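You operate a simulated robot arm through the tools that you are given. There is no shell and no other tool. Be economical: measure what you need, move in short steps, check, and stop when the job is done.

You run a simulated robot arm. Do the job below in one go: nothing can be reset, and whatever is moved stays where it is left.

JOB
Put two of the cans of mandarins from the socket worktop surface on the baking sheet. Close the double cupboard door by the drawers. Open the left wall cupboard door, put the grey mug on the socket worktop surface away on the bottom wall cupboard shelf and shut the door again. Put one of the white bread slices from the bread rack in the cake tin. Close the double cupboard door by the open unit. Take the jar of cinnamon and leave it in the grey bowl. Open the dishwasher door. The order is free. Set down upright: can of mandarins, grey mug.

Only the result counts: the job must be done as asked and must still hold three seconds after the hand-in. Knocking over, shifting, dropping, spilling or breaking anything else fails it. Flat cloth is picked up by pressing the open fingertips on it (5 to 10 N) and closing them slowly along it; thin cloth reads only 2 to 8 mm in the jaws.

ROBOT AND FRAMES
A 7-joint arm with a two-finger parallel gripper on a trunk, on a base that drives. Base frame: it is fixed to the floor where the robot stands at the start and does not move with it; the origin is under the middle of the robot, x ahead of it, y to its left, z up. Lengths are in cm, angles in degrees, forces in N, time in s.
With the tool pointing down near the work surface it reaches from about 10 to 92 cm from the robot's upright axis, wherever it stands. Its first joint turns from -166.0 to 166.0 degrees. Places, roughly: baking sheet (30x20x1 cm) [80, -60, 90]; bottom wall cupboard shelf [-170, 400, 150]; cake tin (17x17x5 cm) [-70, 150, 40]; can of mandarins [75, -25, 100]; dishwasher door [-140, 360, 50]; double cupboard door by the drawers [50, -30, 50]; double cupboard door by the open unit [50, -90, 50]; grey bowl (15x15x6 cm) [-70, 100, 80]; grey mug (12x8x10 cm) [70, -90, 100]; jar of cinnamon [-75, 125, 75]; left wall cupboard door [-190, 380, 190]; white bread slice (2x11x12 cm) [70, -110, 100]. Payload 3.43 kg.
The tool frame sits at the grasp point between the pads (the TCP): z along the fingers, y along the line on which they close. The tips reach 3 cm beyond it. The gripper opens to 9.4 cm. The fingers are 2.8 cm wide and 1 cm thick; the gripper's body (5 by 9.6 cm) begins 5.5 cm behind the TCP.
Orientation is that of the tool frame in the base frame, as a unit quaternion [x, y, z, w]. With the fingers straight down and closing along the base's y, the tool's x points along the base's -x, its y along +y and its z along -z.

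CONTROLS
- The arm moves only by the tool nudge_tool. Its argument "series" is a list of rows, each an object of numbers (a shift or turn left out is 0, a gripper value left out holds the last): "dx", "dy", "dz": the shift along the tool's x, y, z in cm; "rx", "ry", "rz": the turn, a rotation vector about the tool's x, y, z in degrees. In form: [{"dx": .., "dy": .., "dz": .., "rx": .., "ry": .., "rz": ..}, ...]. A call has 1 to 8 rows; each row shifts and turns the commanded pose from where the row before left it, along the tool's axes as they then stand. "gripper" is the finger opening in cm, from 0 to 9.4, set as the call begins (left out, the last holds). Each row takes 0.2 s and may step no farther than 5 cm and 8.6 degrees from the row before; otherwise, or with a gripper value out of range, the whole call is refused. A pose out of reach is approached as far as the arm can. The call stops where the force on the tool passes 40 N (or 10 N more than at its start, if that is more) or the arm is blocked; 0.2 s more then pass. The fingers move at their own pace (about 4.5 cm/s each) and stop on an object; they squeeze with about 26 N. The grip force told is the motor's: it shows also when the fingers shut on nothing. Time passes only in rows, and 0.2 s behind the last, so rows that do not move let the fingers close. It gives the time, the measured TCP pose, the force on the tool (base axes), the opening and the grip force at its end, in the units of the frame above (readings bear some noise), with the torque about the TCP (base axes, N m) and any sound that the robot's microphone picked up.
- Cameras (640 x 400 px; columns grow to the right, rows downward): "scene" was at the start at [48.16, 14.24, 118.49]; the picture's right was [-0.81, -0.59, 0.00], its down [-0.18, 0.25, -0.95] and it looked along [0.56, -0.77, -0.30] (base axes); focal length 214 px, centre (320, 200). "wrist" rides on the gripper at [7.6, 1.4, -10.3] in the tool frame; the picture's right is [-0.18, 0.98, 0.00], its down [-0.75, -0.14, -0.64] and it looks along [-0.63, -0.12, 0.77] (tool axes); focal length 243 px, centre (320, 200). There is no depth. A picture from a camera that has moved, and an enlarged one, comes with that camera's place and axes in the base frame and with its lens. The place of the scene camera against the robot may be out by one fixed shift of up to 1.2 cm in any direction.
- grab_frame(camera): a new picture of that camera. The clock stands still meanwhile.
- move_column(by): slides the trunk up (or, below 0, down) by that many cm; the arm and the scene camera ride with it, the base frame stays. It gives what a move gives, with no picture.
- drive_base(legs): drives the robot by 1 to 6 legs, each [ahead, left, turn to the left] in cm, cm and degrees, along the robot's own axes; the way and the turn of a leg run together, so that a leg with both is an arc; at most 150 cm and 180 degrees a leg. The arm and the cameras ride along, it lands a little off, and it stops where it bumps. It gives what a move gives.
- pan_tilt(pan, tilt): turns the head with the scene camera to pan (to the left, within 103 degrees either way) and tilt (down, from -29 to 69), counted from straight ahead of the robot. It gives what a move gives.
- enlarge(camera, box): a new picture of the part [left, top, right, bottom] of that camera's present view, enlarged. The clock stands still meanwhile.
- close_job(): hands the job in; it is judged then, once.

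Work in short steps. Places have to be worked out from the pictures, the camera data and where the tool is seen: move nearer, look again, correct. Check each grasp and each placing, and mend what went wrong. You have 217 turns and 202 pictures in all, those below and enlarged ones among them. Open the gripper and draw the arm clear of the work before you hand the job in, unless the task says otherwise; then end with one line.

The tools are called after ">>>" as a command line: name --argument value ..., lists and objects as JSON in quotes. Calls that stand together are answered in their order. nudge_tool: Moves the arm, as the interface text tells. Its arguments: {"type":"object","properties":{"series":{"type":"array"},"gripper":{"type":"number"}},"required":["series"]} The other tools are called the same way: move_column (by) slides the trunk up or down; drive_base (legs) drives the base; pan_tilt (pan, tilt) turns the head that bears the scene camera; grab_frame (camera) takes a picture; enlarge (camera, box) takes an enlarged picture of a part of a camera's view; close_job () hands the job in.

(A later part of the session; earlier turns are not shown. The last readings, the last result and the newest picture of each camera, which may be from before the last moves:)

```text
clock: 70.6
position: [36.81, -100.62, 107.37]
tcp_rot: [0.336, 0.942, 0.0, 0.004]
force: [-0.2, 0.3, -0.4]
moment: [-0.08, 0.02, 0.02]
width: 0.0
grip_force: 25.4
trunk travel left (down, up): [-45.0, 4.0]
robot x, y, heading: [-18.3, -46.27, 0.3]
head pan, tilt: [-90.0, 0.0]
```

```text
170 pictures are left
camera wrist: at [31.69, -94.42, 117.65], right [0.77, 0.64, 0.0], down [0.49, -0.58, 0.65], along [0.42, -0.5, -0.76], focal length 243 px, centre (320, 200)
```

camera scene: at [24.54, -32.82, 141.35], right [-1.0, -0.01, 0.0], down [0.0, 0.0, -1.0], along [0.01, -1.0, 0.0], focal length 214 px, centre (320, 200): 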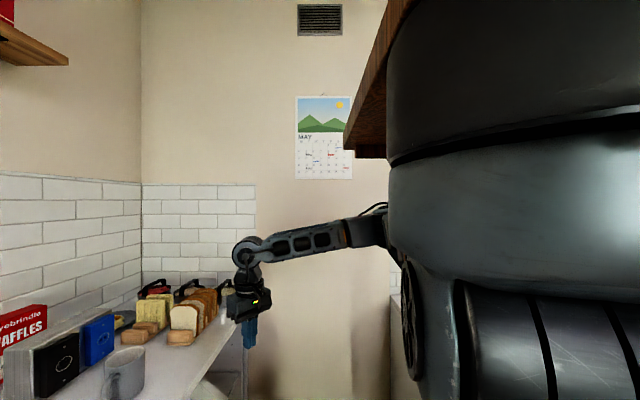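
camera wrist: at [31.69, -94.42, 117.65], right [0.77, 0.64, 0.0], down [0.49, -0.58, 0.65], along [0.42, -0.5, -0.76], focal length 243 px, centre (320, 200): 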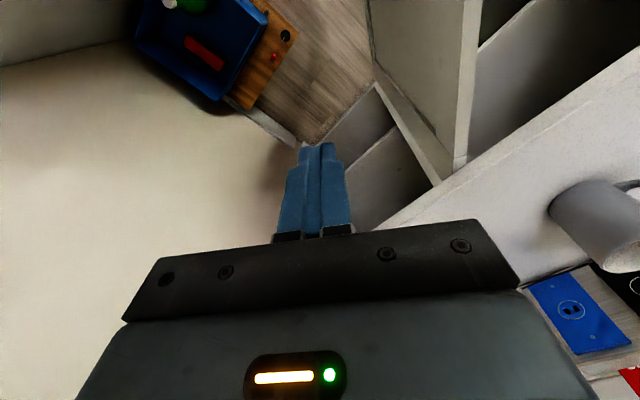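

The hand is clear on the outer side. I lower it to door height.

>>> nudge_tool --series '[{"dz": 5}, {"dz": 5}, {"dz": 5}, {"dz": 5}, {"dz": 5}, {"dz": 5}, {"dz": 2}]'

>>> pan_tilt --pan -60 --tilt 45

>>> grab_frame --camera "scene"

```text
clock: 72.2
position: [36.98, -100.74, 75.46]
tcp_rot: [0.336, 0.942, -0.001, 0.003]
force: [0.1, 0.4, -0.7]
moment: [0.01, 0.0, 0.02]
width: 0.0
grip_force: 26.3
trunk travel left (down, up): [-45.0, 4.0]
robot x, y, heading: [-18.31, -45.87, 0.6]
head pan, tilt: [-90.0, 0.0]
```

```text
clock: 73.3
position: [36.82, -100.74, 75.49]
tcp_rot: [0.336, 0.942, -0.002, 0.003]
force: [-0.6, 0.4, -0.1]
moment: [-0.03, 0.01, -0.03]
width: 0.0
grip_force: 26.4
trunk travel left (down, up): [-45.0, 4.0]
robot x, y, heading: [-17.88, -45.89, 0.7]
head pan, tilt: [-60.0, 45.0]
```

```text
169 pictures are left
camera scene: at [28.58, -30.83, 134.27], right [-0.86, -0.51, 0.0], down [-0.36, 0.61, -0.71], along [0.36, -0.61, -0.71], focal length 214 px, centre (320, 200)
```

scene: 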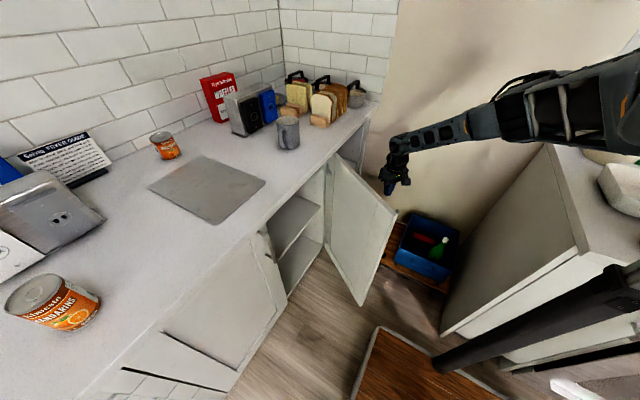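

The hand is behind the door's outer face. I push it round along an arc about the hinge.

>>> nudge_tool --series '[{"dx": 1.85, "dy": 4.4}, {"dx": 1.85, "dy": 4.4}, {"dx": 1.4, "dy": 3.9}, {"dx": 1.4, "dy": 3.9}, {"dy": 4.2}, {"dy": 4.2}]'

>>> grab_frame --camera "scene"

```text
clock: 74.7
position: [47.52, -77.25, 75.39]
tcp_rot: [0.337, 0.942, -0.002, 0.004]
force: [0.2, -0.8, 0.0]
moment: [0.0, -0.01, -0.03]
width: 0.0
grip_force: 26.0
trunk travel left (down, up): [-45.0, 4.0]
robot x, y, heading: [-17.77, -46.3, 0.4]
head pan, tilt: [-60.0, 45.0]
```

```text
168 pictures are left
camera scene: at [28.55, -30.88, 134.28], right [-0.86, -0.51, 0.0], down [-0.36, 0.61, -0.71], along [0.36, -0.61, -0.71], focal length 214 px, centre (320, 200)
```

scene: 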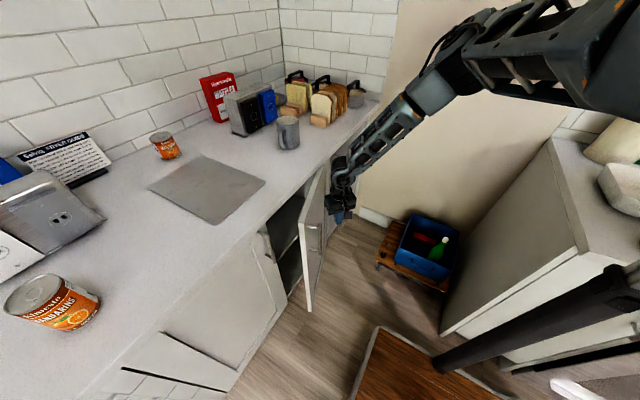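

Door is about half closed. I tilt the tool forward, then push on.

>>> nudge_tool --series '[{"ry": -8.5}, {"ry": -8.5}, {"ry": -8.5}, {"ry": -8.5}, {"ry": -8.5}, {"dx": -1.2, "dz": 1.1, "dy": 4}, {"dx": -1.2, "dz": 1.1, "dy": 4}]'

>>> grab_frame --camera "scene"

```text
clock: 76.3
position: [55.25, -72.94, 74.79]
tcp_rot: [0.327, 0.912, -0.084, 0.234]
force: [-0.6, -0.6, -0.3]
moment: [0.03, -0.02, 0.01]
width: 0.01
grip_force: 25.9
out of reach, approached as far as the arm can: row 4, 5
trunk travel left (down, up): [-45.0, 4.0]
robot x, y, heading: [-17.83, -45.89, 0.4]
head pan, tilt: [-60.0, 45.0]
```

```text
167 pictures are left
camera scene: at [28.55, -30.89, 134.28], right [-0.86, -0.51, 0.0], down [-0.36, 0.61, -0.71], along [0.36, -0.61, -0.71], focal length 214 px, centre (320, 200)
```

scene: 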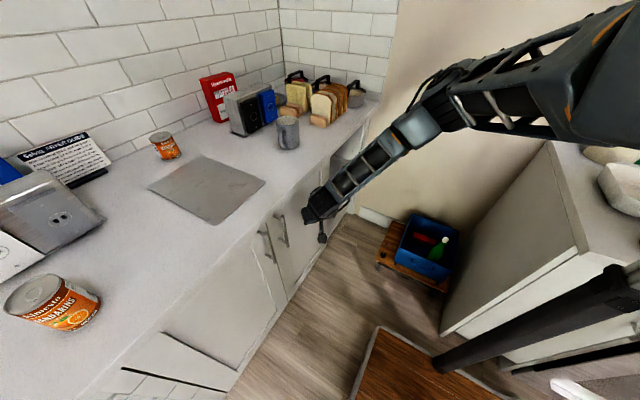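

Nearly shut; I push in +x in small steps until it seats.

>>> nudge_tool --series '[{"dx": -1.35, "dz": 0.74, "dy": 1.28}, {"dx": -1, "dz": 0.55, "dy": 0.96}, {"dx": -0.7, "dz": 0.37, "dy": 0.64}, {"dx": -0.7, "dz": 0.37, "dy": 0.64}, {"dx": -0.7, "dz": 0.37, "dy": 0.64}, {"dx": -0.7, "dz": 0.37, "dy": 0.64}]'

>>> grab_frame --camera "wrist"

```text
clock: 77.5
position: [61.04, -72.83, 74.46]
tcp_rot: [0.326, 0.913, -0.086, 0.231]
force: [-10.3, -0.7, 0.9]
moment: [0.08, -0.61, 0.35]
width: 0.0
grip_force: 26.1
trunk travel left (down, up): [-45.0, 4.0]
robot x, y, heading: [-18.07, -46.21, 0.4]
head pan, tilt: [-60.0, 45.0]
stopped in row 6: the force on the tool passed its limit at 61 N (the readings are from after the stop); the commanded pose is now the measured one
```

```text
166 pictures are left
camera wrist: at [52.89, -64.33, 79.85], right [0.75, 0.66, 0.08], down [0.19, -0.33, 0.92], along [0.63, -0.68, -0.37], focal length 243 px, centre (320, 200)
```

wrist: 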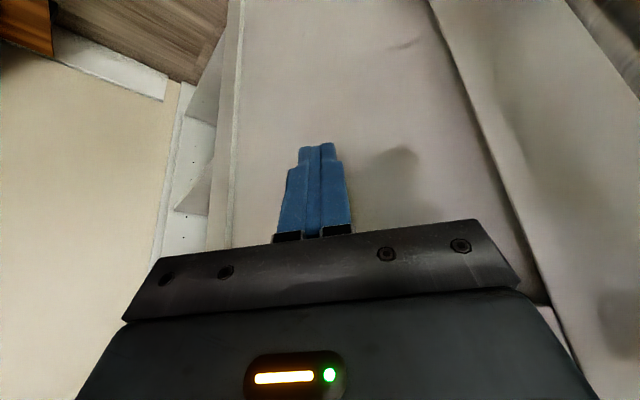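

Seated. I back off, return the tool to vertical, raise it and inspect both doors.

>>> nudge_tool --series '[{"dx": 2, "dz": -1.1, "dy": -1.9}, {"dx": 2, "dz": -1.1, "dy": -1.9}, {"dx": 2, "dz": -1.1, "dy": -1.9}, {"ry": 8.5}, {"ry": 8.5}, {"ry": 8.5}, {"ry": 3}]'

>>> nudge_tool --series '[{"dz": -5}, {"dz": -5}, {"dz": -5}, {"dz": -5}, {"dz": -5}, {"dz": -5}, {"dz": -5}]'

>>> pan_tilt --pan -45 --tilt 45

>>> grab_frame --camera "scene"

```text
clock: 79.1
position: [52.17, -72.88, 74.63]
tcp_rot: [0.336, 0.942, -0.002, -0.001]
force: [1.0, 0.2, 0.2]
moment: [0.0, 0.01, -0.01]
width: 0.0
grip_force: 25.8
trunk travel left (down, up): [-45.0, 4.0]
robot x, y, heading: [-17.97, -45.87, 0.5]
head pan, tilt: [-60.0, 45.0]
```

```text
clock: 80.9
position: [53.33, -70.44, 108.39]
tcp_rot: [0.313, 0.95, 0.008, -0.008]
force: [0.4, 0.3, 0.7]
moment: [0.03, 0.02, -0.01]
width: 0.0
grip_force: 25.8
trunk travel left (down, up): [-45.0, 4.0]
robot x, y, heading: [-18.11, -45.7, 0.3]
head pan, tilt: [-60.0, 45.0]
stopped in row 7: the arm was blocked; the commanded pose is now the measured one
```

```text
clock: 81.7
position: [53.26, -70.42, 108.56]
tcp_rot: [0.314, 0.949, 0.008, -0.008]
force: [0.2, -0.1, 0.2]
moment: [0.0, -0.03, -0.02]
width: 0.01
grip_force: 26.2
trunk travel left (down, up): [-45.0, 4.0]
robot x, y, heading: [-17.83, -45.81, 0.5]
head pan, tilt: [-45.0, 45.0]
```

```text
165 pictures are left
camera scene: at [30.23, -29.51, 134.26], right [-0.7, -0.71, 0.0], down [-0.5, 0.5, -0.71], along [0.5, -0.5, -0.71], focal length 214 px, centre (320, 200)
```

scene: 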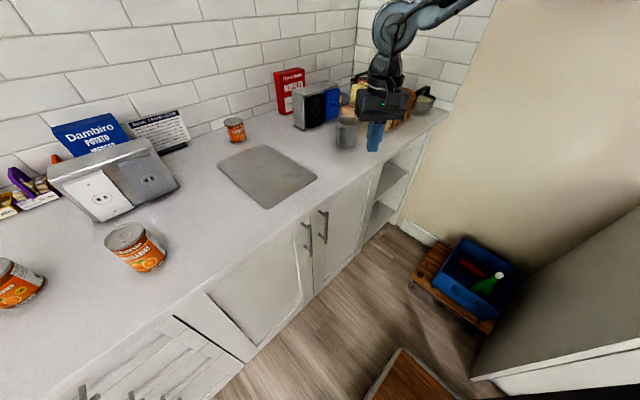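

Both doors are shut. The arm's elbow now seems higher; I check its posture before going on to the cans.

>>> pan_tilt --pan -85 --tilt 0

>>> grab_frame --camera "scene"

```text
clock: 82.8
position: [53.32, -70.39, 108.52]
tcp_rot: [0.313, 0.95, 0.009, -0.008]
force: [-0.6, -0.1, -0.7]
moment: [-0.05, 0.03, 0.01]
width: 0.0
grip_force: 25.9
trunk travel left (down, up): [-45.0, 4.0]
robot x, y, heading: [-17.9, -45.94, 0.6]
head pan, tilt: [-85.0, 0.0]
```

```text
164 pictures are left
camera scene: at [25.3, -32.76, 141.35], right [-1.0, -0.1, 0.0], down [0.0, 0.0, -1.0], along [0.1, -1.0, 0.0], focal length 214 px, centre (320, 200)
```

scene: 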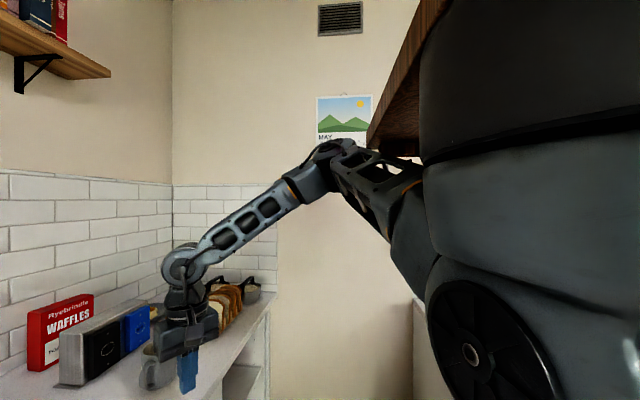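

The elbow is up but fine for counter work. I drive the base up to the counter; the hand will ride to above the baking sheet.

>>> drive_base --legs '[[0, 18, 0], [24, 0, 0]]'

>>> pan_tilt --pan -40 --tilt 40

>>> grab_frame --camera "scene"

>>> grab_frame --camera "wrist"

```text
clock: 85.7
position: [77.26, -52.43, 108.45]
tcp_rot: [0.314, 0.949, 0.008, -0.008]
force: [0.2, -0.6, -0.2]
moment: [-0.01, -0.01, -0.01]
width: 0.0
grip_force: 26.3
trunk travel left (down, up): [-45.0, 4.0]
robot x, y, heading: [6.04, -27.63, 0.5]
head pan, tilt: [-85.0, 0.0]
```

```text
clock: 86.8
position: [77.36, -52.42, 108.42]
tcp_rot: [0.315, 0.949, 0.008, -0.009]
force: [0.9, -0.4, 0.2]
moment: [0.0, 0.0, 0.01]
width: 0.0
grip_force: 25.5
trunk travel left (down, up): [-45.0, 4.0]
robot x, y, heading: [5.96, -27.99, 0.2]
head pan, tilt: [-40.0, 40.0]
```

```text
163 pictures are left
camera scene: at [55.14, -11.27, 134.99], right [-0.64, -0.77, 0.0], down [-0.49, 0.41, -0.77], along [0.59, -0.49, -0.64], focal length 214 px, centre (320, 200)
```

scene: 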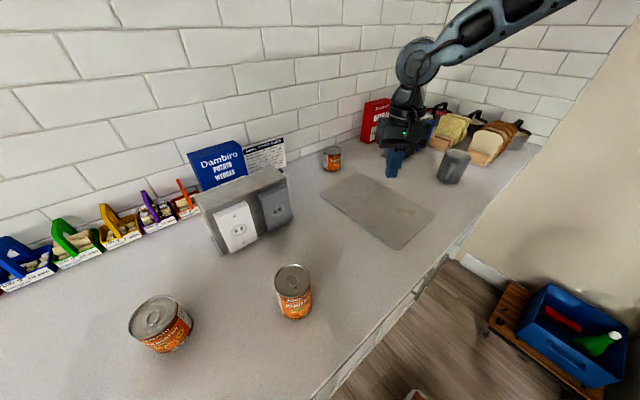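

```text
162 pictures are left
camera wrist: at [72.16, -46.91, 118.92], right [0.73, 0.68, 0.01], down [0.53, -0.58, 0.62], along [0.43, -0.46, -0.78], focal length 243 px, centre (320, 200)
```

wrist: 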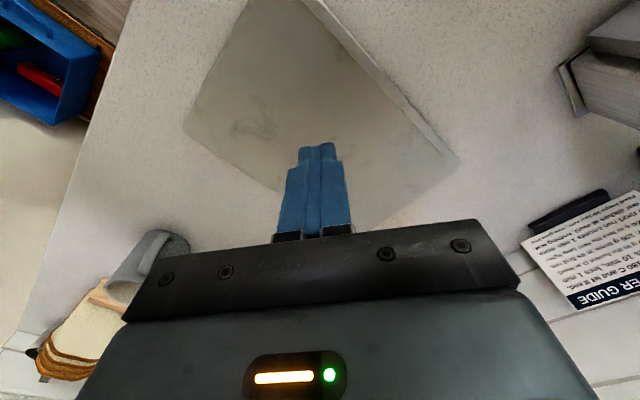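

Can B is near [74.3,-20.3], can A near [84,0.5], and the sheet's middle is near [84,-57]. I open the gripper, turn yaw to straight ahead, and go above can B.

>>> nudge_tool --series '[{"rz": -7.4}, {"rz": -7.4}, {"rz": -7.4}, {"rz": -7.4}, {"rz": -7.3}]' --gripper 9.4

>>> nudge_tool --series '[{"dx": 0.5, "dy": 4.6}, {"dx": 0.5, "dy": 4.6}, {"dx": 0.5, "dy": 4.6}, {"dx": 0.5, "dy": 4.6}, {"dx": 0.5, "dy": 4.6}, {"dx": 0.5, "dy": 4.6}, {"dx": 0.5, "dy": 4.5}]'

>>> grab_frame --camera "wrist"

>>> grab_frame --camera "scene"

```text
clock: 88.0
position: [77.33, -52.58, 108.56]
tcp_rot: [-0.002, 1.0, 0.011, -0.005]
force: [0.4, 0.4, -0.5]
moment: [0.0, 0.01, 0.04]
width: 9.41
grip_force: 0.1
trunk travel left (down, up): [-45.0, 4.0]
robot x, y, heading: [5.78, -27.85, 0.2]
head pan, tilt: [-40.0, 40.0]
```

```text
clock: 89.6
position: [73.6, -20.68, 109.25]
tcp_rot: [-0.002, 1.0, 0.01, -0.005]
force: [0.4, -0.4, 0.1]
moment: [0.01, -0.04, -0.03]
width: 9.4
grip_force: 0.0
trunk travel left (down, up): [-45.0, 4.0]
robot x, y, heading: [6.05, -27.9, 0.2]
head pan, tilt: [-40.0, 40.0]
```

```text
161 pictures are left
camera wrist: at [66.09, -19.3, 119.62], right [0.18, 0.98, 0.02], down [0.76, -0.15, 0.63], along [0.62, -0.1, -0.78], focal length 243 px, centre (320, 200)
```

wrist: 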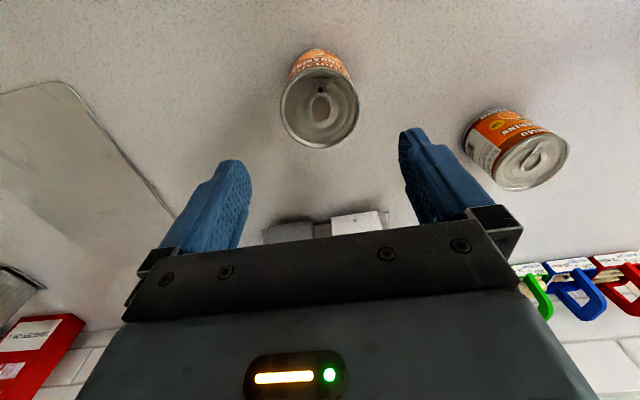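

```text
160 pictures are left
camera scene: at [55.13, -11.35, 135.0], right [-0.64, -0.77, 0.0], down [-0.49, 0.41, -0.77], along [0.59, -0.49, -0.64], focal length 214 px, centre (320, 200)
```

scene: 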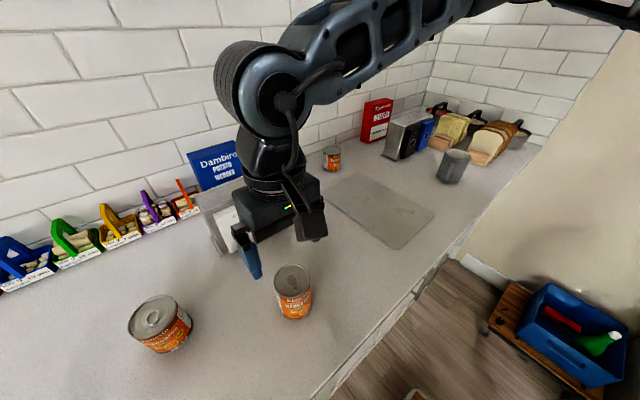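

Wrist view puts can B's axis at about [73.1,-20.2], diameter 6.7 cm. I descend over it and close.

>>> nudge_tool --series '[{"dx": 0.5, "dy": 0.4, "dz": 3}, {"dz": 4}, {"dz": 4}, {"dz": 3}]'

>>> grab_frame --camera "wrist"

```text
clock: 90.6
position: [73.11, -19.71, 95.41]
tcp_rot: [-0.001, 1.0, 0.01, -0.006]
force: [-0.2, -0.5, -0.2]
moment: [0.04, -0.01, -0.01]
width: 9.4
grip_force: 0.1
trunk travel left (down, up): [-45.0, 4.0]
robot x, y, heading: [6.08, -27.8, 0.3]
head pan, tilt: [-40.0, 40.0]
```

```text
159 pictures are left
camera wrist: at [65.53, -18.44, 105.73], right [0.18, 0.98, 0.02], down [0.76, -0.15, 0.63], along [0.62, -0.1, -0.78], focal length 243 px, centre (320, 200)
```

wrist: 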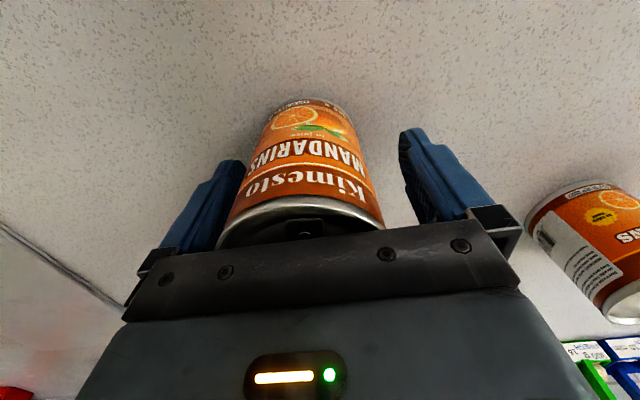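

The can sits slightly toward the -y finger; I shift 0.7 cm and close.

>>> nudge_tool --series '[{"dy": -0.8}, {}]'

>>> nudge_tool --series '[{}, {}, {}, {}, {}]' --gripper 5

>>> nudge_tool --series '[{"dz": -3}, {"dz": -4}, {"dz": -4}]'

```text
clock: 91.2
position: [73.07, -20.57, 95.4]
tcp_rot: [-0.001, 1.0, 0.011, -0.006]
force: [0.3, -0.5, 5.4]
moment: [-0.12, 0.03, 0.04]
width: 9.39
grip_force: 0.0
trunk travel left (down, up): [-45.0, 4.0]
robot x, y, heading: [6.45, -27.83, 0.3]
head pan, tilt: [-40.0, 40.0]
```

```text
clock: 92.4
position: [72.98, -20.61, 95.39]
tcp_rot: [-0.002, 1.0, 0.011, -0.005]
force: [-2.5, -2.2, 11.2]
moment: [-0.52, 0.13, -0.09]
width: 6.43
grip_force: 26.1
trunk travel left (down, up): [-45.0, 4.0]
robot x, y, heading: [6.05, -28.11, 0.2]
head pan, tilt: [-40.0, 40.0]
```

```text
clock: 93.2
position: [73.03, -20.65, 106.33]
tcp_rot: [-0.002, 1.0, 0.01, -0.006]
force: [0.5, -0.2, -3.4]
moment: [0.02, 0.01, 0.02]
width: 6.4
grip_force: 26.3
trunk travel left (down, up): [-45.0, 4.0]
robot x, y, heading: [6.26, -28.04, 0.3]
head pan, tilt: [-40.0, 40.0]
```

Grasped (6.4 cm wide, load felt). I carry it to above the far half of the baking sheet.

>>> nudge_tool --series '[{"dx": -1.5, "dy": -4.55}, {"dx": -1.5, "dy": -4.55}, {"dx": -1.6, "dy": -4.55}, {"dx": -1.6, "dy": -4.55}, {"dx": -1.7, "dy": -4.55}, {"dx": -1.7, "dy": -4.55}, {"dx": -1.7, "dy": -4.55}, {"dx": -1.7, "dy": -4.55}]'

>>> grab_frame --camera "wrist"

>>> grab_frame --camera "scene"

```text
clock: 95.0
position: [86.19, -57.04, 105.22]
tcp_rot: [-0.002, 1.0, 0.01, -0.005]
force: [0.2, -1.0, -3.0]
moment: [-0.02, 0.02, 0.02]
width: 6.38
grip_force: 26.7
trunk travel left (down, up): [-45.0, 4.0]
robot x, y, heading: [6.12, -27.29, 0.2]
head pan, tilt: [-40.0, 40.0]
```

```text
158 pictures are left
camera wrist: at [78.64, -55.73, 115.58], right [0.18, 0.98, 0.02], down [0.76, -0.15, 0.63], along [0.62, -0.1, -0.78], focal length 243 px, centre (320, 200)
```

wrist: 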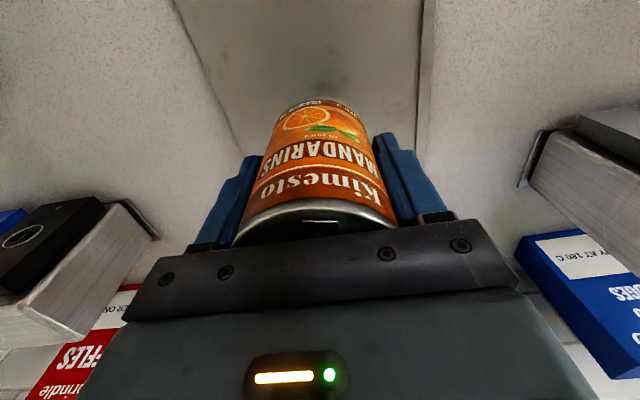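

```text
157 pictures are left
camera scene: at [55.14, -11.23, 134.98], right [-0.64, -0.77, 0.0], down [-0.49, 0.41, -0.77], along [0.59, -0.49, -0.64], focal length 214 px, centre (320, 200)
```

scene: 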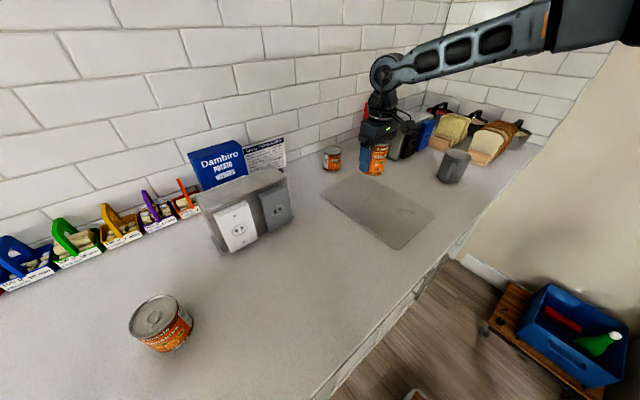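

Well centred across the sheet. I lower gently.

>>> nudge_tool --series '[{"dz": 3}, {"dz": 3}, {"dz": 1.5}, {"dz": 0.4}, {"dz": 0.4}]'

```text
clock: 96.2
position: [86.27, -57.0, 97.04]
tcp_rot: [-0.001, 1.0, 0.01, -0.006]
force: [-0.8, 0.4, -3.3]
moment: [0.02, 0.01, -0.01]
width: 6.33
grip_force: 25.4
trunk travel left (down, up): [-45.0, 4.0]
robot x, y, heading: [6.38, -27.74, 0.2]
head pan, tilt: [-40.0, 40.0]
```

>>> nudge_tool --series '[{"dz": 0.3}, {"dz": 0.3}, {"dz": 0.3}]'

```text
clock: 97.0
position: [86.34, -56.99, 96.19]
tcp_rot: [-0.001, 1.0, 0.01, -0.005]
force: [-0.1, -0.7, -2.9]
moment: [-0.01, -0.01, 0.01]
width: 6.36
grip_force: 25.9
trunk travel left (down, up): [-45.0, 4.0]
robot x, y, heading: [6.2, -27.77, 0.4]
head pan, tilt: [-40.0, 40.0]
```

Still hanging freely (−3 N); I continue in 0.2 cm steps.

>>> nudge_tool --series '[{"dz": 0.25}, {"dz": 0.2}, {"dz": 0.2}]'

```text
clock: 97.8
position: [86.19, -56.93, 95.73]
tcp_rot: [-0.001, 1.0, 0.01, -0.005]
force: [-3.2, -0.6, 13.0]
moment: [-0.49, 0.16, -0.12]
width: 6.36
grip_force: 26.2
trunk travel left (down, up): [-45.0, 4.0]
robot x, y, heading: [5.65, -28.22, 0.6]
head pan, tilt: [-40.0, 40.0]
```

Contact made. I release and rise.

>>> nudge_tool --series '[{"dz": -0.15}, {}, {}, {}]' --gripper 9.4

>>> nudge_tool --series '[{"dz": -3}, {"dz": -4}, {"dz": -4}, {"dz": -2}]'

>>> grab_frame --camera "wrist"

```text
clock: 98.8
position: [86.34, -56.88, 95.62]
tcp_rot: [-0.001, 1.0, 0.011, -0.005]
force: [0.0, 0.2, 11.3]
moment: [-0.33, -0.15, 0.0]
width: 9.41
grip_force: 0.1
trunk travel left (down, up): [-45.0, 4.0]
robot x, y, heading: [5.41, -27.96, 0.2]
head pan, tilt: [-40.0, 40.0]
```

```text
clock: 99.8
position: [86.4, -57.45, 108.76]
tcp_rot: [-0.002, 1.0, 0.011, -0.006]
force: [-0.3, 0.1, -0.5]
moment: [0.01, -0.01, 0.0]
width: 9.4
grip_force: 0.0
trunk travel left (down, up): [-45.0, 4.0]
robot x, y, heading: [6.35, -28.37, 0.4]
head pan, tilt: [-40.0, 40.0]
```

```text
156 pictures are left
camera wrist: at [78.87, -56.09, 119.13], right [0.18, 0.98, 0.02], down [0.76, -0.15, 0.63], along [0.62, -0.1, -0.78], focal length 243 px, centre (320, 200)
```

wrist: 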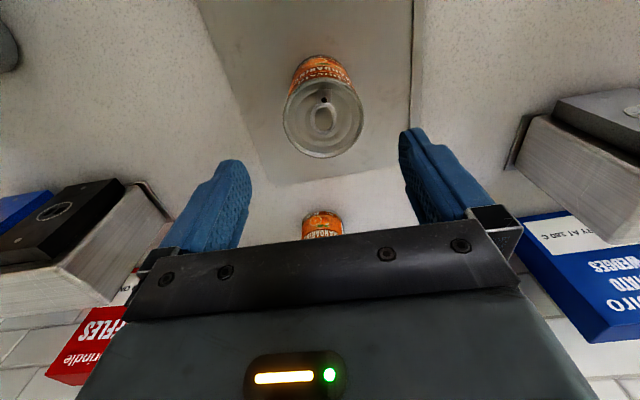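

Can B stands upright on the sheet. Now I go back across to can A.

>>> nudge_tool --series '[{"dx": 5, "dy": 0}, {"dx": 5, "dy": 0}, {"dy": 5}, {"dy": 5}, {"dy": 5}, {"dy": 5}, {"dy": 5}, {"dy": 5}]'

>>> nudge_tool --series '[{"dy": 5}, {"dy": 5}, {"dy": 5}, {"dy": 5}, {"dy": 4}, {"dy": 4}, {"dx": -3}, {"dx": -3}]'

>>> grab_frame --camera "wrist"

```text
clock: 101.6
position: [76.19, -27.16, 109.12]
tcp_rot: [0.0, 1.0, 0.011, -0.005]
force: [0.1, -0.5, -0.8]
moment: [-0.01, 0.01, 0.0]
width: 9.37
grip_force: 0.1
trunk travel left (down, up): [-45.0, 4.0]
robot x, y, heading: [6.25, -27.92, 0.1]
head pan, tilt: [-40.0, 40.0]
```

```text
clock: 103.4
position: [82.09, 0.75, 109.57]
tcp_rot: [-0.001, 1.0, 0.011, -0.005]
force: [-0.1, 0.1, -0.2]
moment: [0.01, -0.04, 0.03]
width: 9.38
grip_force: 0.0
trunk travel left (down, up): [-45.0, 4.0]
robot x, y, heading: [5.85, -27.81, 0.3]
head pan, tilt: [-40.0, 40.0]
```

```text
155 pictures are left
camera wrist: at [74.59, 2.02, 119.97], right [0.18, 0.98, 0.02], down [0.76, -0.15, 0.63], along [0.62, -0.1, -0.78], focal length 243 px, centre (320, 200)
```

wrist: 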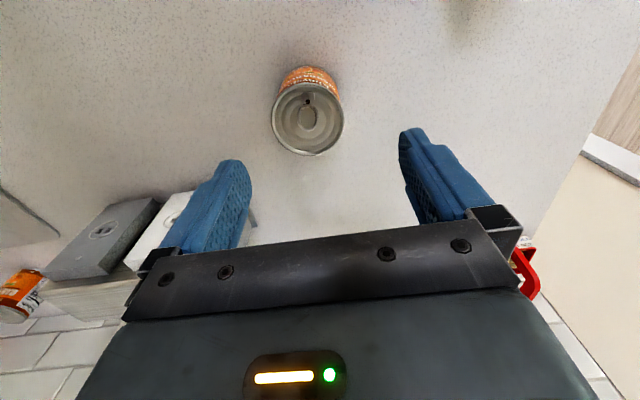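

Can A is near [82.2,-0.3]. I descend on it.

>>> nudge_tool --series '[{"dx": -0.1, "dy": -1.1}, {"dz": 4}, {"dz": 4}, {"dz": 4}, {"dz": 1.7}]'

>>> grab_frame --camera "wrist"

```text
clock: 104.6
position: [82.08, -0.24, 96.05]
tcp_rot: [-0.002, 1.0, 0.01, -0.005]
force: [0.0, -0.3, -0.4]
moment: [0.0, -0.02, 0.04]
width: 9.41
grip_force: 0.0
trunk travel left (down, up): [-45.0, 4.0]
robot x, y, heading: [6.28, -27.85, 0.4]
head pan, tilt: [-40.0, 40.0]
```

```text
154 pictures are left
camera wrist: at [74.65, 1.1, 106.41], right [0.18, 0.98, 0.02], down [0.76, -0.15, 0.63], along [0.62, -0.1, -0.78], focal length 243 px, centre (320, 200)
```

wrist: 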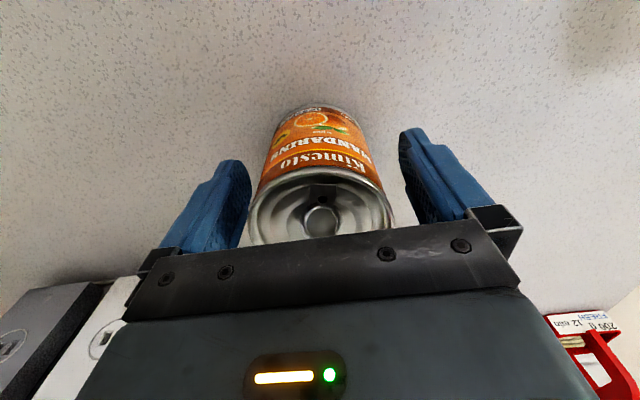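

Centred; this can is shorter, so I go 1.5 cm lower and close.

>>> nudge_tool --series '[{"dz": 1.3}, {}]'

>>> nudge_tool --series '[{}, {}, {}, {}, {}]' --gripper 5

>>> nudge_tool --series '[{"dz": -4}, {"dz": -4}, {"dz": -5}, {"dx": 4}, {"dx": 2}]'

```text
clock: 105.2
position: [82.06, -0.18, 94.91]
tcp_rot: [-0.001, 1.0, 0.01, -0.005]
force: [0.7, -0.4, 1.1]
moment: [-0.01, 0.0, -0.04]
width: 9.4
grip_force: 0.1
trunk travel left (down, up): [-45.0, 4.0]
robot x, y, heading: [6.06, -27.73, 0.3]
head pan, tilt: [-40.0, 40.0]
```

```text
clock: 106.4
position: [82.24, -0.14, 94.92]
tcp_rot: [-0.002, 1.0, 0.011, -0.006]
force: [0.0, -2.0, 2.4]
moment: [-0.2, -0.02, 0.03]
width: 6.87
grip_force: 25.7
trunk travel left (down, up): [-45.0, 4.0]
robot x, y, heading: [6.14, -28.04, 0.5]
head pan, tilt: [-40.0, 40.0]
```

```text
clock: 107.6
position: [76.36, -0.38, 107.86]
tcp_rot: [-0.001, 1.0, 0.01, -0.005]
force: [0.0, -0.8, -2.3]
moment: [0.0, 0.02, 0.01]
width: 6.82
grip_force: 25.4
trunk travel left (down, up): [-45.0, 4.0]
robot x, y, heading: [6.18, -27.79, 0.3]
head pan, tilt: [-40.0, 40.0]
```

Grasped. I carry it to the near half of the sheet.

>>> nudge_tool --series '[{"dy": -4.75}, {"dy": -4.75}, {"dy": -4.75}, {"dy": -4.75}, {"dy": -4.75}, {"dy": -4.75}]'

>>> nudge_tool --series '[{"dy": -4.75}, {"dy": -4.75}, {"dy": -4.75}, {"dy": -4.75}, {"dy": -4.75}, {"dy": -4.5}]'

>>> grab_frame --camera "wrist"

>>> grab_frame --camera "scene"

```text
clock: 109.0
position: [76.16, -28.5, 107.37]
tcp_rot: [-0.003, 1.0, 0.011, -0.005]
force: [-0.8, 0.6, -2.6]
moment: [-0.04, 0.0, -0.04]
width: 6.81
grip_force: 25.8
trunk travel left (down, up): [-45.0, 4.0]
robot x, y, heading: [5.83, -28.03, 0.3]
head pan, tilt: [-40.0, 40.0]
```

```text
clock: 110.4
position: [76.38, -57.15, 106.7]
tcp_rot: [-0.002, 1.0, 0.01, -0.005]
force: [-0.1, 0.4, -2.7]
moment: [-0.03, 0.01, 0.03]
width: 6.88
grip_force: 26.3
trunk travel left (down, up): [-45.0, 4.0]
robot x, y, heading: [6.28, -27.9, 0.5]
head pan, tilt: [-40.0, 40.0]
```

```text
153 pictures are left
camera wrist: at [68.75, -55.81, 117.12], right [0.18, 0.98, 0.02], down [0.76, -0.15, 0.63], along [0.62, -0.1, -0.78], focal length 243 px, centre (320, 200)
```

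wrist: 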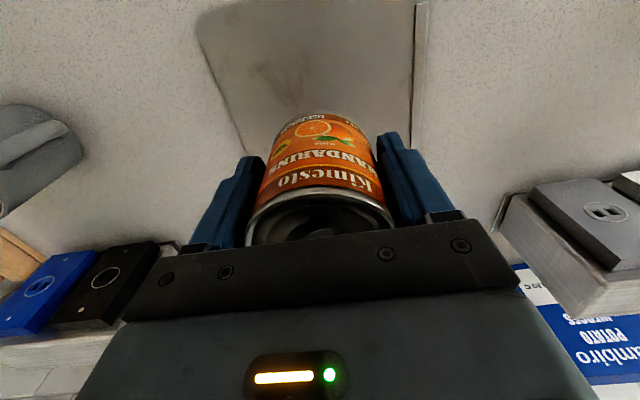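

```text
152 pictures are left
camera scene: at [55.16, -11.21, 134.98], right [-0.64, -0.77, 0.0], down [-0.5, 0.41, -0.77], along [0.59, -0.49, -0.64], focal length 214 px, centre (320, 200)
```

scene: 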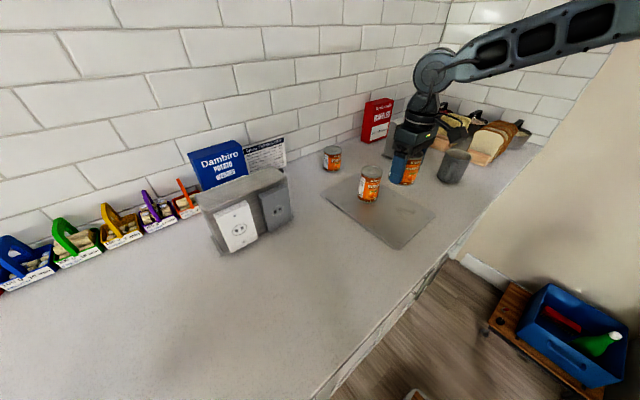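

Over the sheet. I lower to contact.

>>> nudge_tool --series '[{"dz": 4}, {"dz": 4}, {"dz": 2.5}, {"dz": 0.4}, {"dz": 0.25}, {"dz": 0.25}]'

```text
clock: 111.8
position: [76.3, -56.78, 95.36]
tcp_rot: [-0.002, 1.0, 0.01, -0.006]
force: [0.3, 0.0, -2.7]
moment: [0.01, -0.01, 0.0]
width: 6.87
grip_force: 26.0
trunk travel left (down, up): [-45.0, 4.0]
robot x, y, heading: [6.07, -27.6, 0.3]
head pan, tilt: [-40.0, 40.0]
```

>>> nudge_tool --series '[{"dz": 0.2}, {"dz": 0.2}]'

```text
clock: 112.4
position: [76.34, -56.83, 95.14]
tcp_rot: [-0.002, 1.0, 0.01, -0.004]
force: [-3.1, 1.1, 19.9]
moment: [-0.6, -0.12, -0.02]
width: 6.86
grip_force: 25.7
trunk travel left (down, up): [-45.0, 4.0]
robot x, y, heading: [6.26, -27.54, 0.4]
head pan, tilt: [-40.0, 40.0]
```

Contact. I release, rise and check.

>>> nudge_tool --series '[{"dz": -0.15}, {}, {}, {}]' --gripper 9.4

>>> nudge_tool --series '[{"dz": -3}, {"dz": -4}, {"dz": -4}, {"dz": -3}]'

>>> grab_frame --camera "wrist"

>>> pan_tilt --pan -50 --tilt 25

>>> grab_frame --camera "scene"

```text
clock: 113.4
position: [76.23, -56.82, 95.03]
tcp_rot: [-0.002, 1.0, 0.01, -0.005]
force: [0.5, -0.3, 0.3]
moment: [-0.03, 0.01, 0.04]
width: 9.4
grip_force: 0.1
trunk travel left (down, up): [-45.0, 4.0]
robot x, y, heading: [6.12, -27.93, 0.1]
head pan, tilt: [-40.0, 40.0]
```

```text
clock: 114.4
position: [76.33, -56.99, 109.06]
tcp_rot: [-0.001, 1.0, 0.01, -0.005]
force: [0.5, -0.3, -0.3]
moment: [0.02, -0.02, 0.02]
width: 9.39
grip_force: 0.1
trunk travel left (down, up): [-45.0, 4.0]
robot x, y, heading: [6.17, -27.52, 0.1]
head pan, tilt: [-40.0, 40.0]
```

```text
151 pictures are left
camera wrist: at [68.8, -55.64, 119.43], right [0.18, 0.98, 0.02], down [0.76, -0.15, 0.63], along [0.62, -0.1, -0.78], focal length 243 px, centre (320, 200)
```

wrist: 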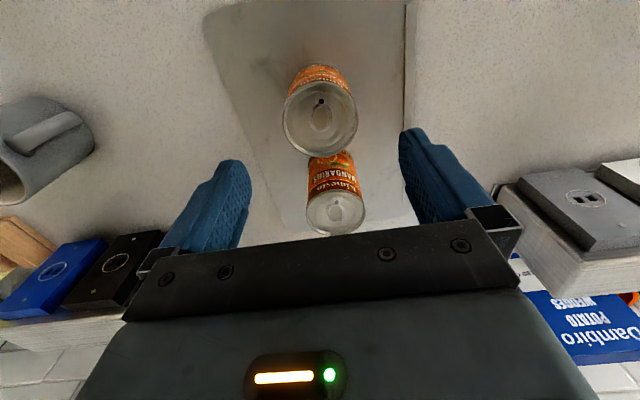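

```text
clock: 115.2
position: [76.26, -56.94, 109.09]
tcp_rot: [-0.002, 1.0, 0.01, -0.005]
force: [-0.4, -0.3, 0.1]
moment: [0.01, -0.02, -0.03]
width: 9.38
grip_force: 0.1
trunk travel left (down, up): [-45.0, 4.0]
robot x, y, heading: [6.17, -27.7, 0.2]
head pan, tilt: [-50.0, 25.0]
```

```text
150 pictures are left
camera scene: at [54.56, -12.86, 137.31], right [-0.76, -0.65, 0.0], down [-0.27, 0.32, -0.91], along [0.59, -0.69, -0.42], focal length 214 px, centre (320, 200)
```

scene: 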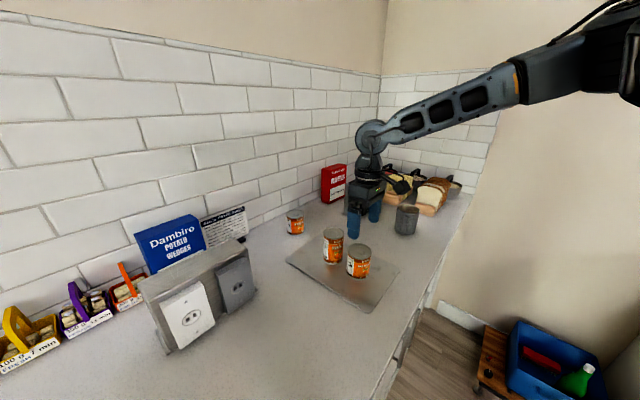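

Both cans stand on the sheet. Next, a closer look at the bread rack and the mug.

>>> nudge_tool --series '[{"dx": 5}, {"dx": 5}]'

>>> enlarge --camera "scene" --box '[340, 140, 500, 240]'

>>> drive_base --legs '[[-6, 0, 0], [0, -27, 0]]'

>>> pan_tilt --pan -40 --tilt 35

>>> grab_frame --camera "scene"

```text
clock: 115.8
position: [66.53, -57.0, 109.06]
tcp_rot: [-0.001, 1.0, 0.012, -0.006]
force: [-0.8, 0.4, -0.2]
moment: [0.01, 0.04, -0.02]
width: 9.41
grip_force: 0.1
trunk travel left (down, up): [-45.0, 4.0]
robot x, y, heading: [5.69, -27.59, 0.3]
head pan, tilt: [-50.0, 25.0]
```

```text
4.00 times, centred on (420, 190) of scene
camera zoom: at [54.62, -12.82, 137.3], right [-0.76, -0.65, 0.0], down [-0.27, 0.32, -0.91], along [0.59, -0.69, -0.42], focal length 858 px, centre (-80, 240)
```

zoom: 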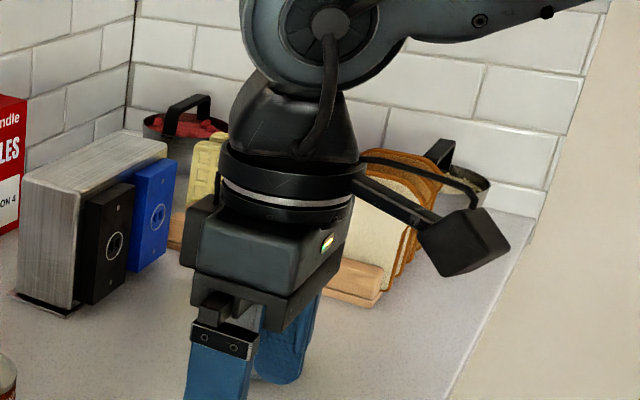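

```text
clock: 118.3
position: [60.72, -84.7, 109.08]
tcp_rot: [-0.002, 1.0, 0.01, -0.005]
force: [-0.9, -0.7, -0.2]
moment: [0.03, 0.0, 0.01]
width: 9.4
grip_force: 0.0
trunk travel left (down, up): [-45.0, 4.0]
robot x, y, heading: [0.61, -55.64, 0.2]
head pan, tilt: [-50.0, 25.0]
```

```text
clock: 119.0
position: [60.76, -84.55, 109.03]
tcp_rot: [-0.001, 1.0, 0.01, -0.005]
force: [-0.3, -0.1, 0.5]
moment: [0.0, -0.01, 0.0]
width: 9.39
grip_force: 0.0
trunk travel left (down, up): [-45.0, 4.0]
robot x, y, heading: [0.37, -55.62, 0.5]
head pan, tilt: [-40.0, 35.0]
```

```text
148 pictures are left
camera scene: at [49.54, -39.11, 135.75], right [-0.64, -0.77, 0.0], down [-0.44, 0.37, -0.82], along [0.63, -0.52, -0.57], focal length 214 px, centre (320, 200)
```

scene: 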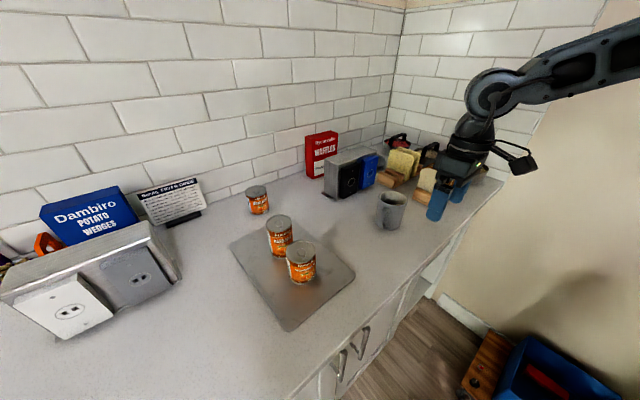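

>>> nudge_tool --series '[{"dy": 5}, {"dy": 5}, {"dy": 5}, {"dy": 5}]'

>>> enlarge --camera "scene" --box '[360, 110, 520, 210]'

```text
clock: 120.0
position: [60.75, -64.49, 109.58]
tcp_rot: [-0.002, 1.0, 0.01, -0.005]
force: [-0.2, 0.2, 0.4]
moment: [0.02, -0.03, -0.01]
width: 9.42
grip_force: 0.0
trunk travel left (down, up): [-45.0, 4.0]
robot x, y, heading: [0.26, -55.6, 0.2]
head pan, tilt: [-40.0, 35.0]
```

```text
4.00 times, centred on (440, 160) of scene
camera zoom: at [49.51, -39.18, 135.76], right [-0.64, -0.77, 0.0], down [-0.44, 0.37, -0.82], along [0.63, -0.52, -0.57], focal length 858 px, centre (-160, 360)
```

zoom: 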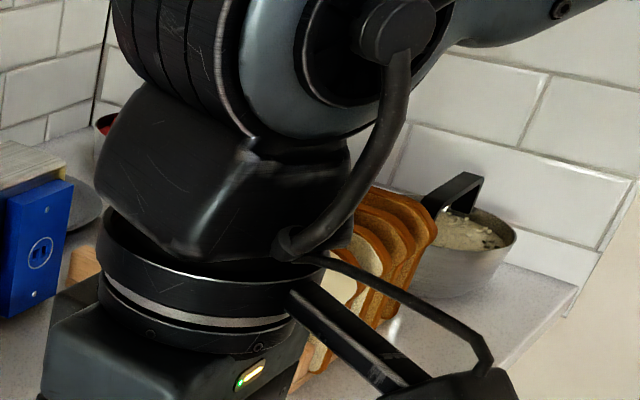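

>>> nudge_tool --series '[{"dy": 5}, {"dy": 5}, {"dy": 5}, {"dy": 5}, {"dy": 5}]'

>>> pan_tilt --pan -60 --tilt 35

>>> grab_frame --camera "scene"

```text
clock: 121.2
position: [60.61, -39.69, 110.02]
tcp_rot: [-0.001, 1.0, 0.01, -0.005]
force: [-0.4, 0.0, 0.6]
moment: [0.05, -0.01, 0.0]
width: 9.39
grip_force: 0.1
trunk travel left (down, up): [-45.0, 4.0]
robot x, y, heading: [0.12, -55.72, 0.3]
head pan, tilt: [-40.0, 35.0]
```

```text
clock: 122.0
position: [60.69, -39.64, 110.15]
tcp_rot: [-0.002, 1.0, 0.011, -0.006]
force: [0.7, 0.1, 0.2]
moment: [0.0, -0.02, 0.01]
width: 9.41
grip_force: 0.1
trunk travel left (down, up): [-45.0, 4.0]
robot x, y, heading: [-0.02, -55.42, 0.5]
head pan, tilt: [-60.0, 35.0]
```

```text
146 pictures are left
camera scene: at [47.22, -41.07, 135.74], right [-0.86, -0.51, 0.0], down [-0.29, 0.49, -0.82], along [0.41, -0.71, -0.57], focal length 214 px, centre (320, 200)
```

scene: 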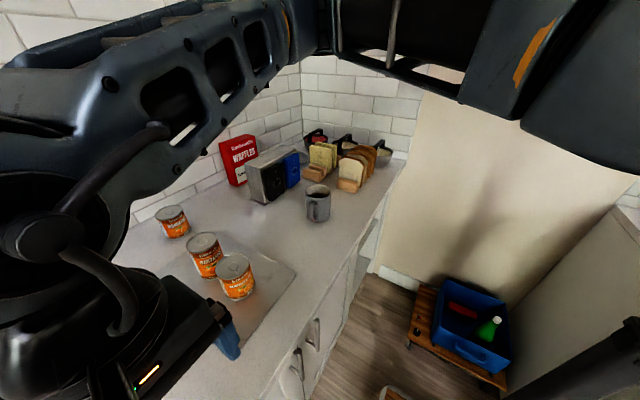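

>>> enlarge --camera "scene" --box '[280, 120, 408, 200]'

```text
5.00 times, centred on (344, 160) of scene
camera zoom: at [47.22, -41.07, 135.74], right [-0.86, -0.51, 0.0], down [-0.29, 0.49, -0.82], along [0.41, -0.71, -0.57], focal length 1072 px, centre (200, 400)
```

zoom: 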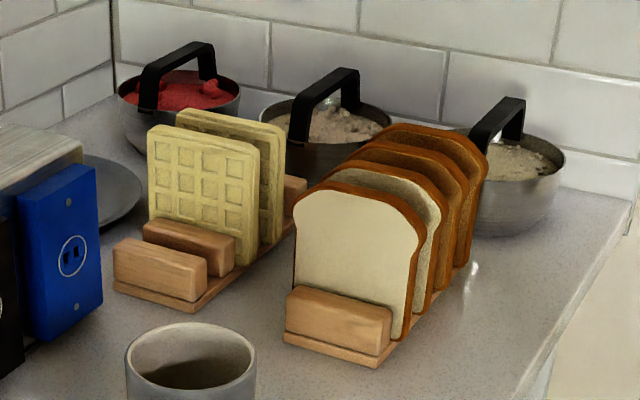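

The first slice in the rack has the white face; its plane runs along x, so closing along y suits it. I bring the base a little closer with a turn toward it.

>>> drive_base --legs '[[5, -3, 0], [0, 0, -30]]'

>>> nudge_tool --series '[{"rz": -7.5}, {"rz": -7.5}, {"rz": -7.5}, {"rz": -7.5}]'

>>> grab_frame --camera "wrist"

```text
clock: 123.3
position: [64.59, -42.91, 110.05]
tcp_rot: [0.009, 1.0, 0.01, -0.005]
force: [0.6, 0.4, -0.2]
moment: [-0.01, -0.02, -0.02]
width: 9.39
grip_force: 0.1
trunk travel left (down, up): [-45.0, 4.0]
robot x, y, heading: [3.64, -57.3, -0.8]
head pan, tilt: [-60.0, 35.0]
stopped in leg 2: the robot was blocked; the commanded pose is now the measured one
```

```text
clock: 124.3
position: [64.55, -43.11, 110.14]
tcp_rot: [-0.251, 0.968, 0.011, -0.003]
force: [0.5, 0.5, 0.3]
moment: [0.03, 0.02, -0.01]
width: 9.39
grip_force: 0.1
trunk travel left (down, up): [-45.0, 4.0]
robot x, y, heading: [3.94, -57.67, -0.9]
head pan, tilt: [-60.0, 35.0]
```

```text
144 pictures are left
camera wrist: at [57.24, -45.53, 120.3], right [-0.32, 0.95, 0.02], down [0.73, 0.23, 0.64], along [0.6, 0.22, -0.77], focal length 243 px, centre (320, 200)
```

wrist: 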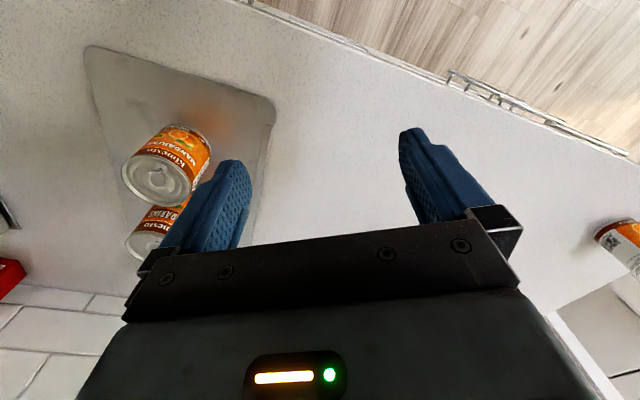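

The base was touching the oven cabinet on the right. I move left first, rotate there, then come in.

>>> drive_base --legs '[[0, 13, 0], [0, 0, -29]]'

>>> drive_base --legs '[[6, -8, 0]]'

>>> pan_tilt --pan -30 --tilt 35

>>> grab_frame --camera "scene"

>>> grab_frame --camera "wrist"

```text
clock: 127.0
position: [64.19, -61.02, 109.92]
tcp_rot: [-0.003, 1.0, 0.012, -0.001]
force: [-0.1, -0.8, 0.6]
moment: [0.03, -0.02, -0.01]
width: 9.4
grip_force: 0.1
trunk travel left (down, up): [-45.0, 4.0]
robot x, y, heading: [4.34, -44.98, -29.6]
head pan, tilt: [-60.0, 35.0]
```

```text
clock: 128.1
position: [65.7, -71.02, 110.0]
tcp_rot: [-0.003, 1.0, 0.011, 0.0]
force: [0.2, -0.3, 0.4]
moment: [-0.08, -0.01, -0.01]
width: 9.4
grip_force: 0.0
trunk travel left (down, up): [-45.0, 4.0]
robot x, y, heading: [5.72, -54.97, -29.6]
head pan, tilt: [-60.0, 35.0]
```

```text
clock: 129.1
position: [65.57, -71.08, 109.97]
tcp_rot: [-0.004, 1.0, 0.011, 0.001]
force: [-0.1, -0.3, -0.5]
moment: [-0.01, 0.01, 0.05]
width: 9.39
grip_force: 0.1
trunk travel left (down, up): [-45.0, 4.0]
robot x, y, heading: [5.24, -54.69, -29.6]
head pan, tilt: [-30.0, 35.0]
```

```text
143 pictures are left
camera scene: at [57.59, -64.2, 135.74], right [-0.86, -0.51, 0.0], down [-0.29, 0.49, -0.82], along [0.41, -0.71, -0.57], focal length 214 px, centre (320, 200)
```

scene: 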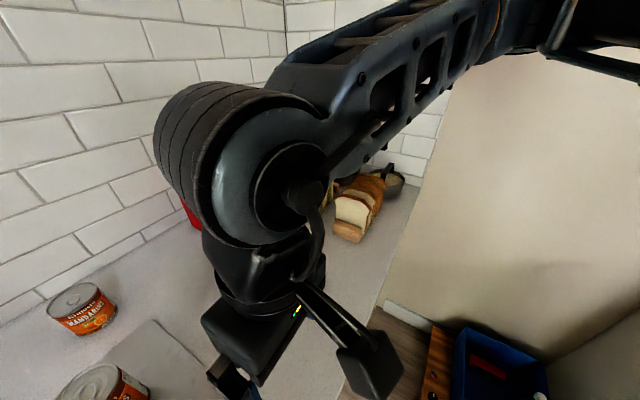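

```text
142 pictures are left
camera wrist: at [57.95, -69.79, 120.3], right [0.18, 0.98, 0.02], down [0.75, -0.15, 0.64], along [0.63, -0.1, -0.77], focal length 243 px, centre (320, 200)
```

wrist: 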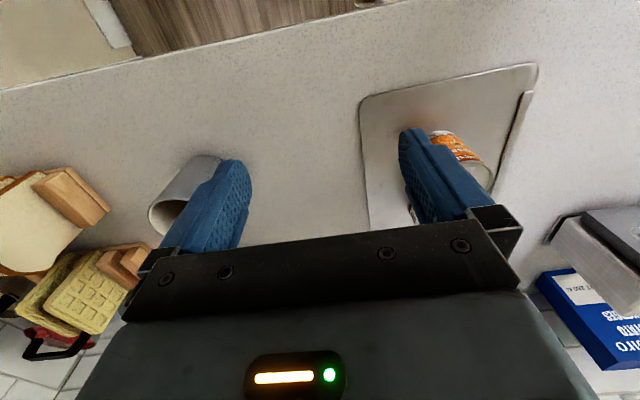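

I move further toward the rack at this height, watching for the yaw limit.

>>> nudge_tool --series '[{"dy": -4}, {"dy": -4}, {"dy": -4}, {"dy": -4}, {"dy": -4}]'

>>> grab_frame --camera "wrist"

```text
clock: 130.2
position: [65.62, -90.95, 109.54]
tcp_rot: [-0.004, 1.0, 0.012, 0.0]
force: [1.3, 0.3, -0.5]
moment: [-0.02, 0.01, -0.02]
width: 9.39
grip_force: 0.0
trunk travel left (down, up): [-45.0, 4.0]
robot x, y, heading: [5.05, -54.59, -29.3]
head pan, tilt: [-30.0, 35.0]
```

```text
141 pictures are left
camera wrist: at [58.03, -89.67, 119.72], right [0.18, 0.98, 0.02], down [0.75, -0.15, 0.64], along [0.63, -0.1, -0.77], focal length 243 px, centre (320, 200)
```

wrist: 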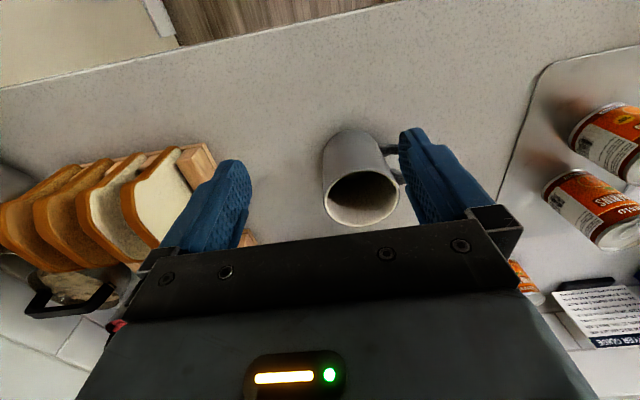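

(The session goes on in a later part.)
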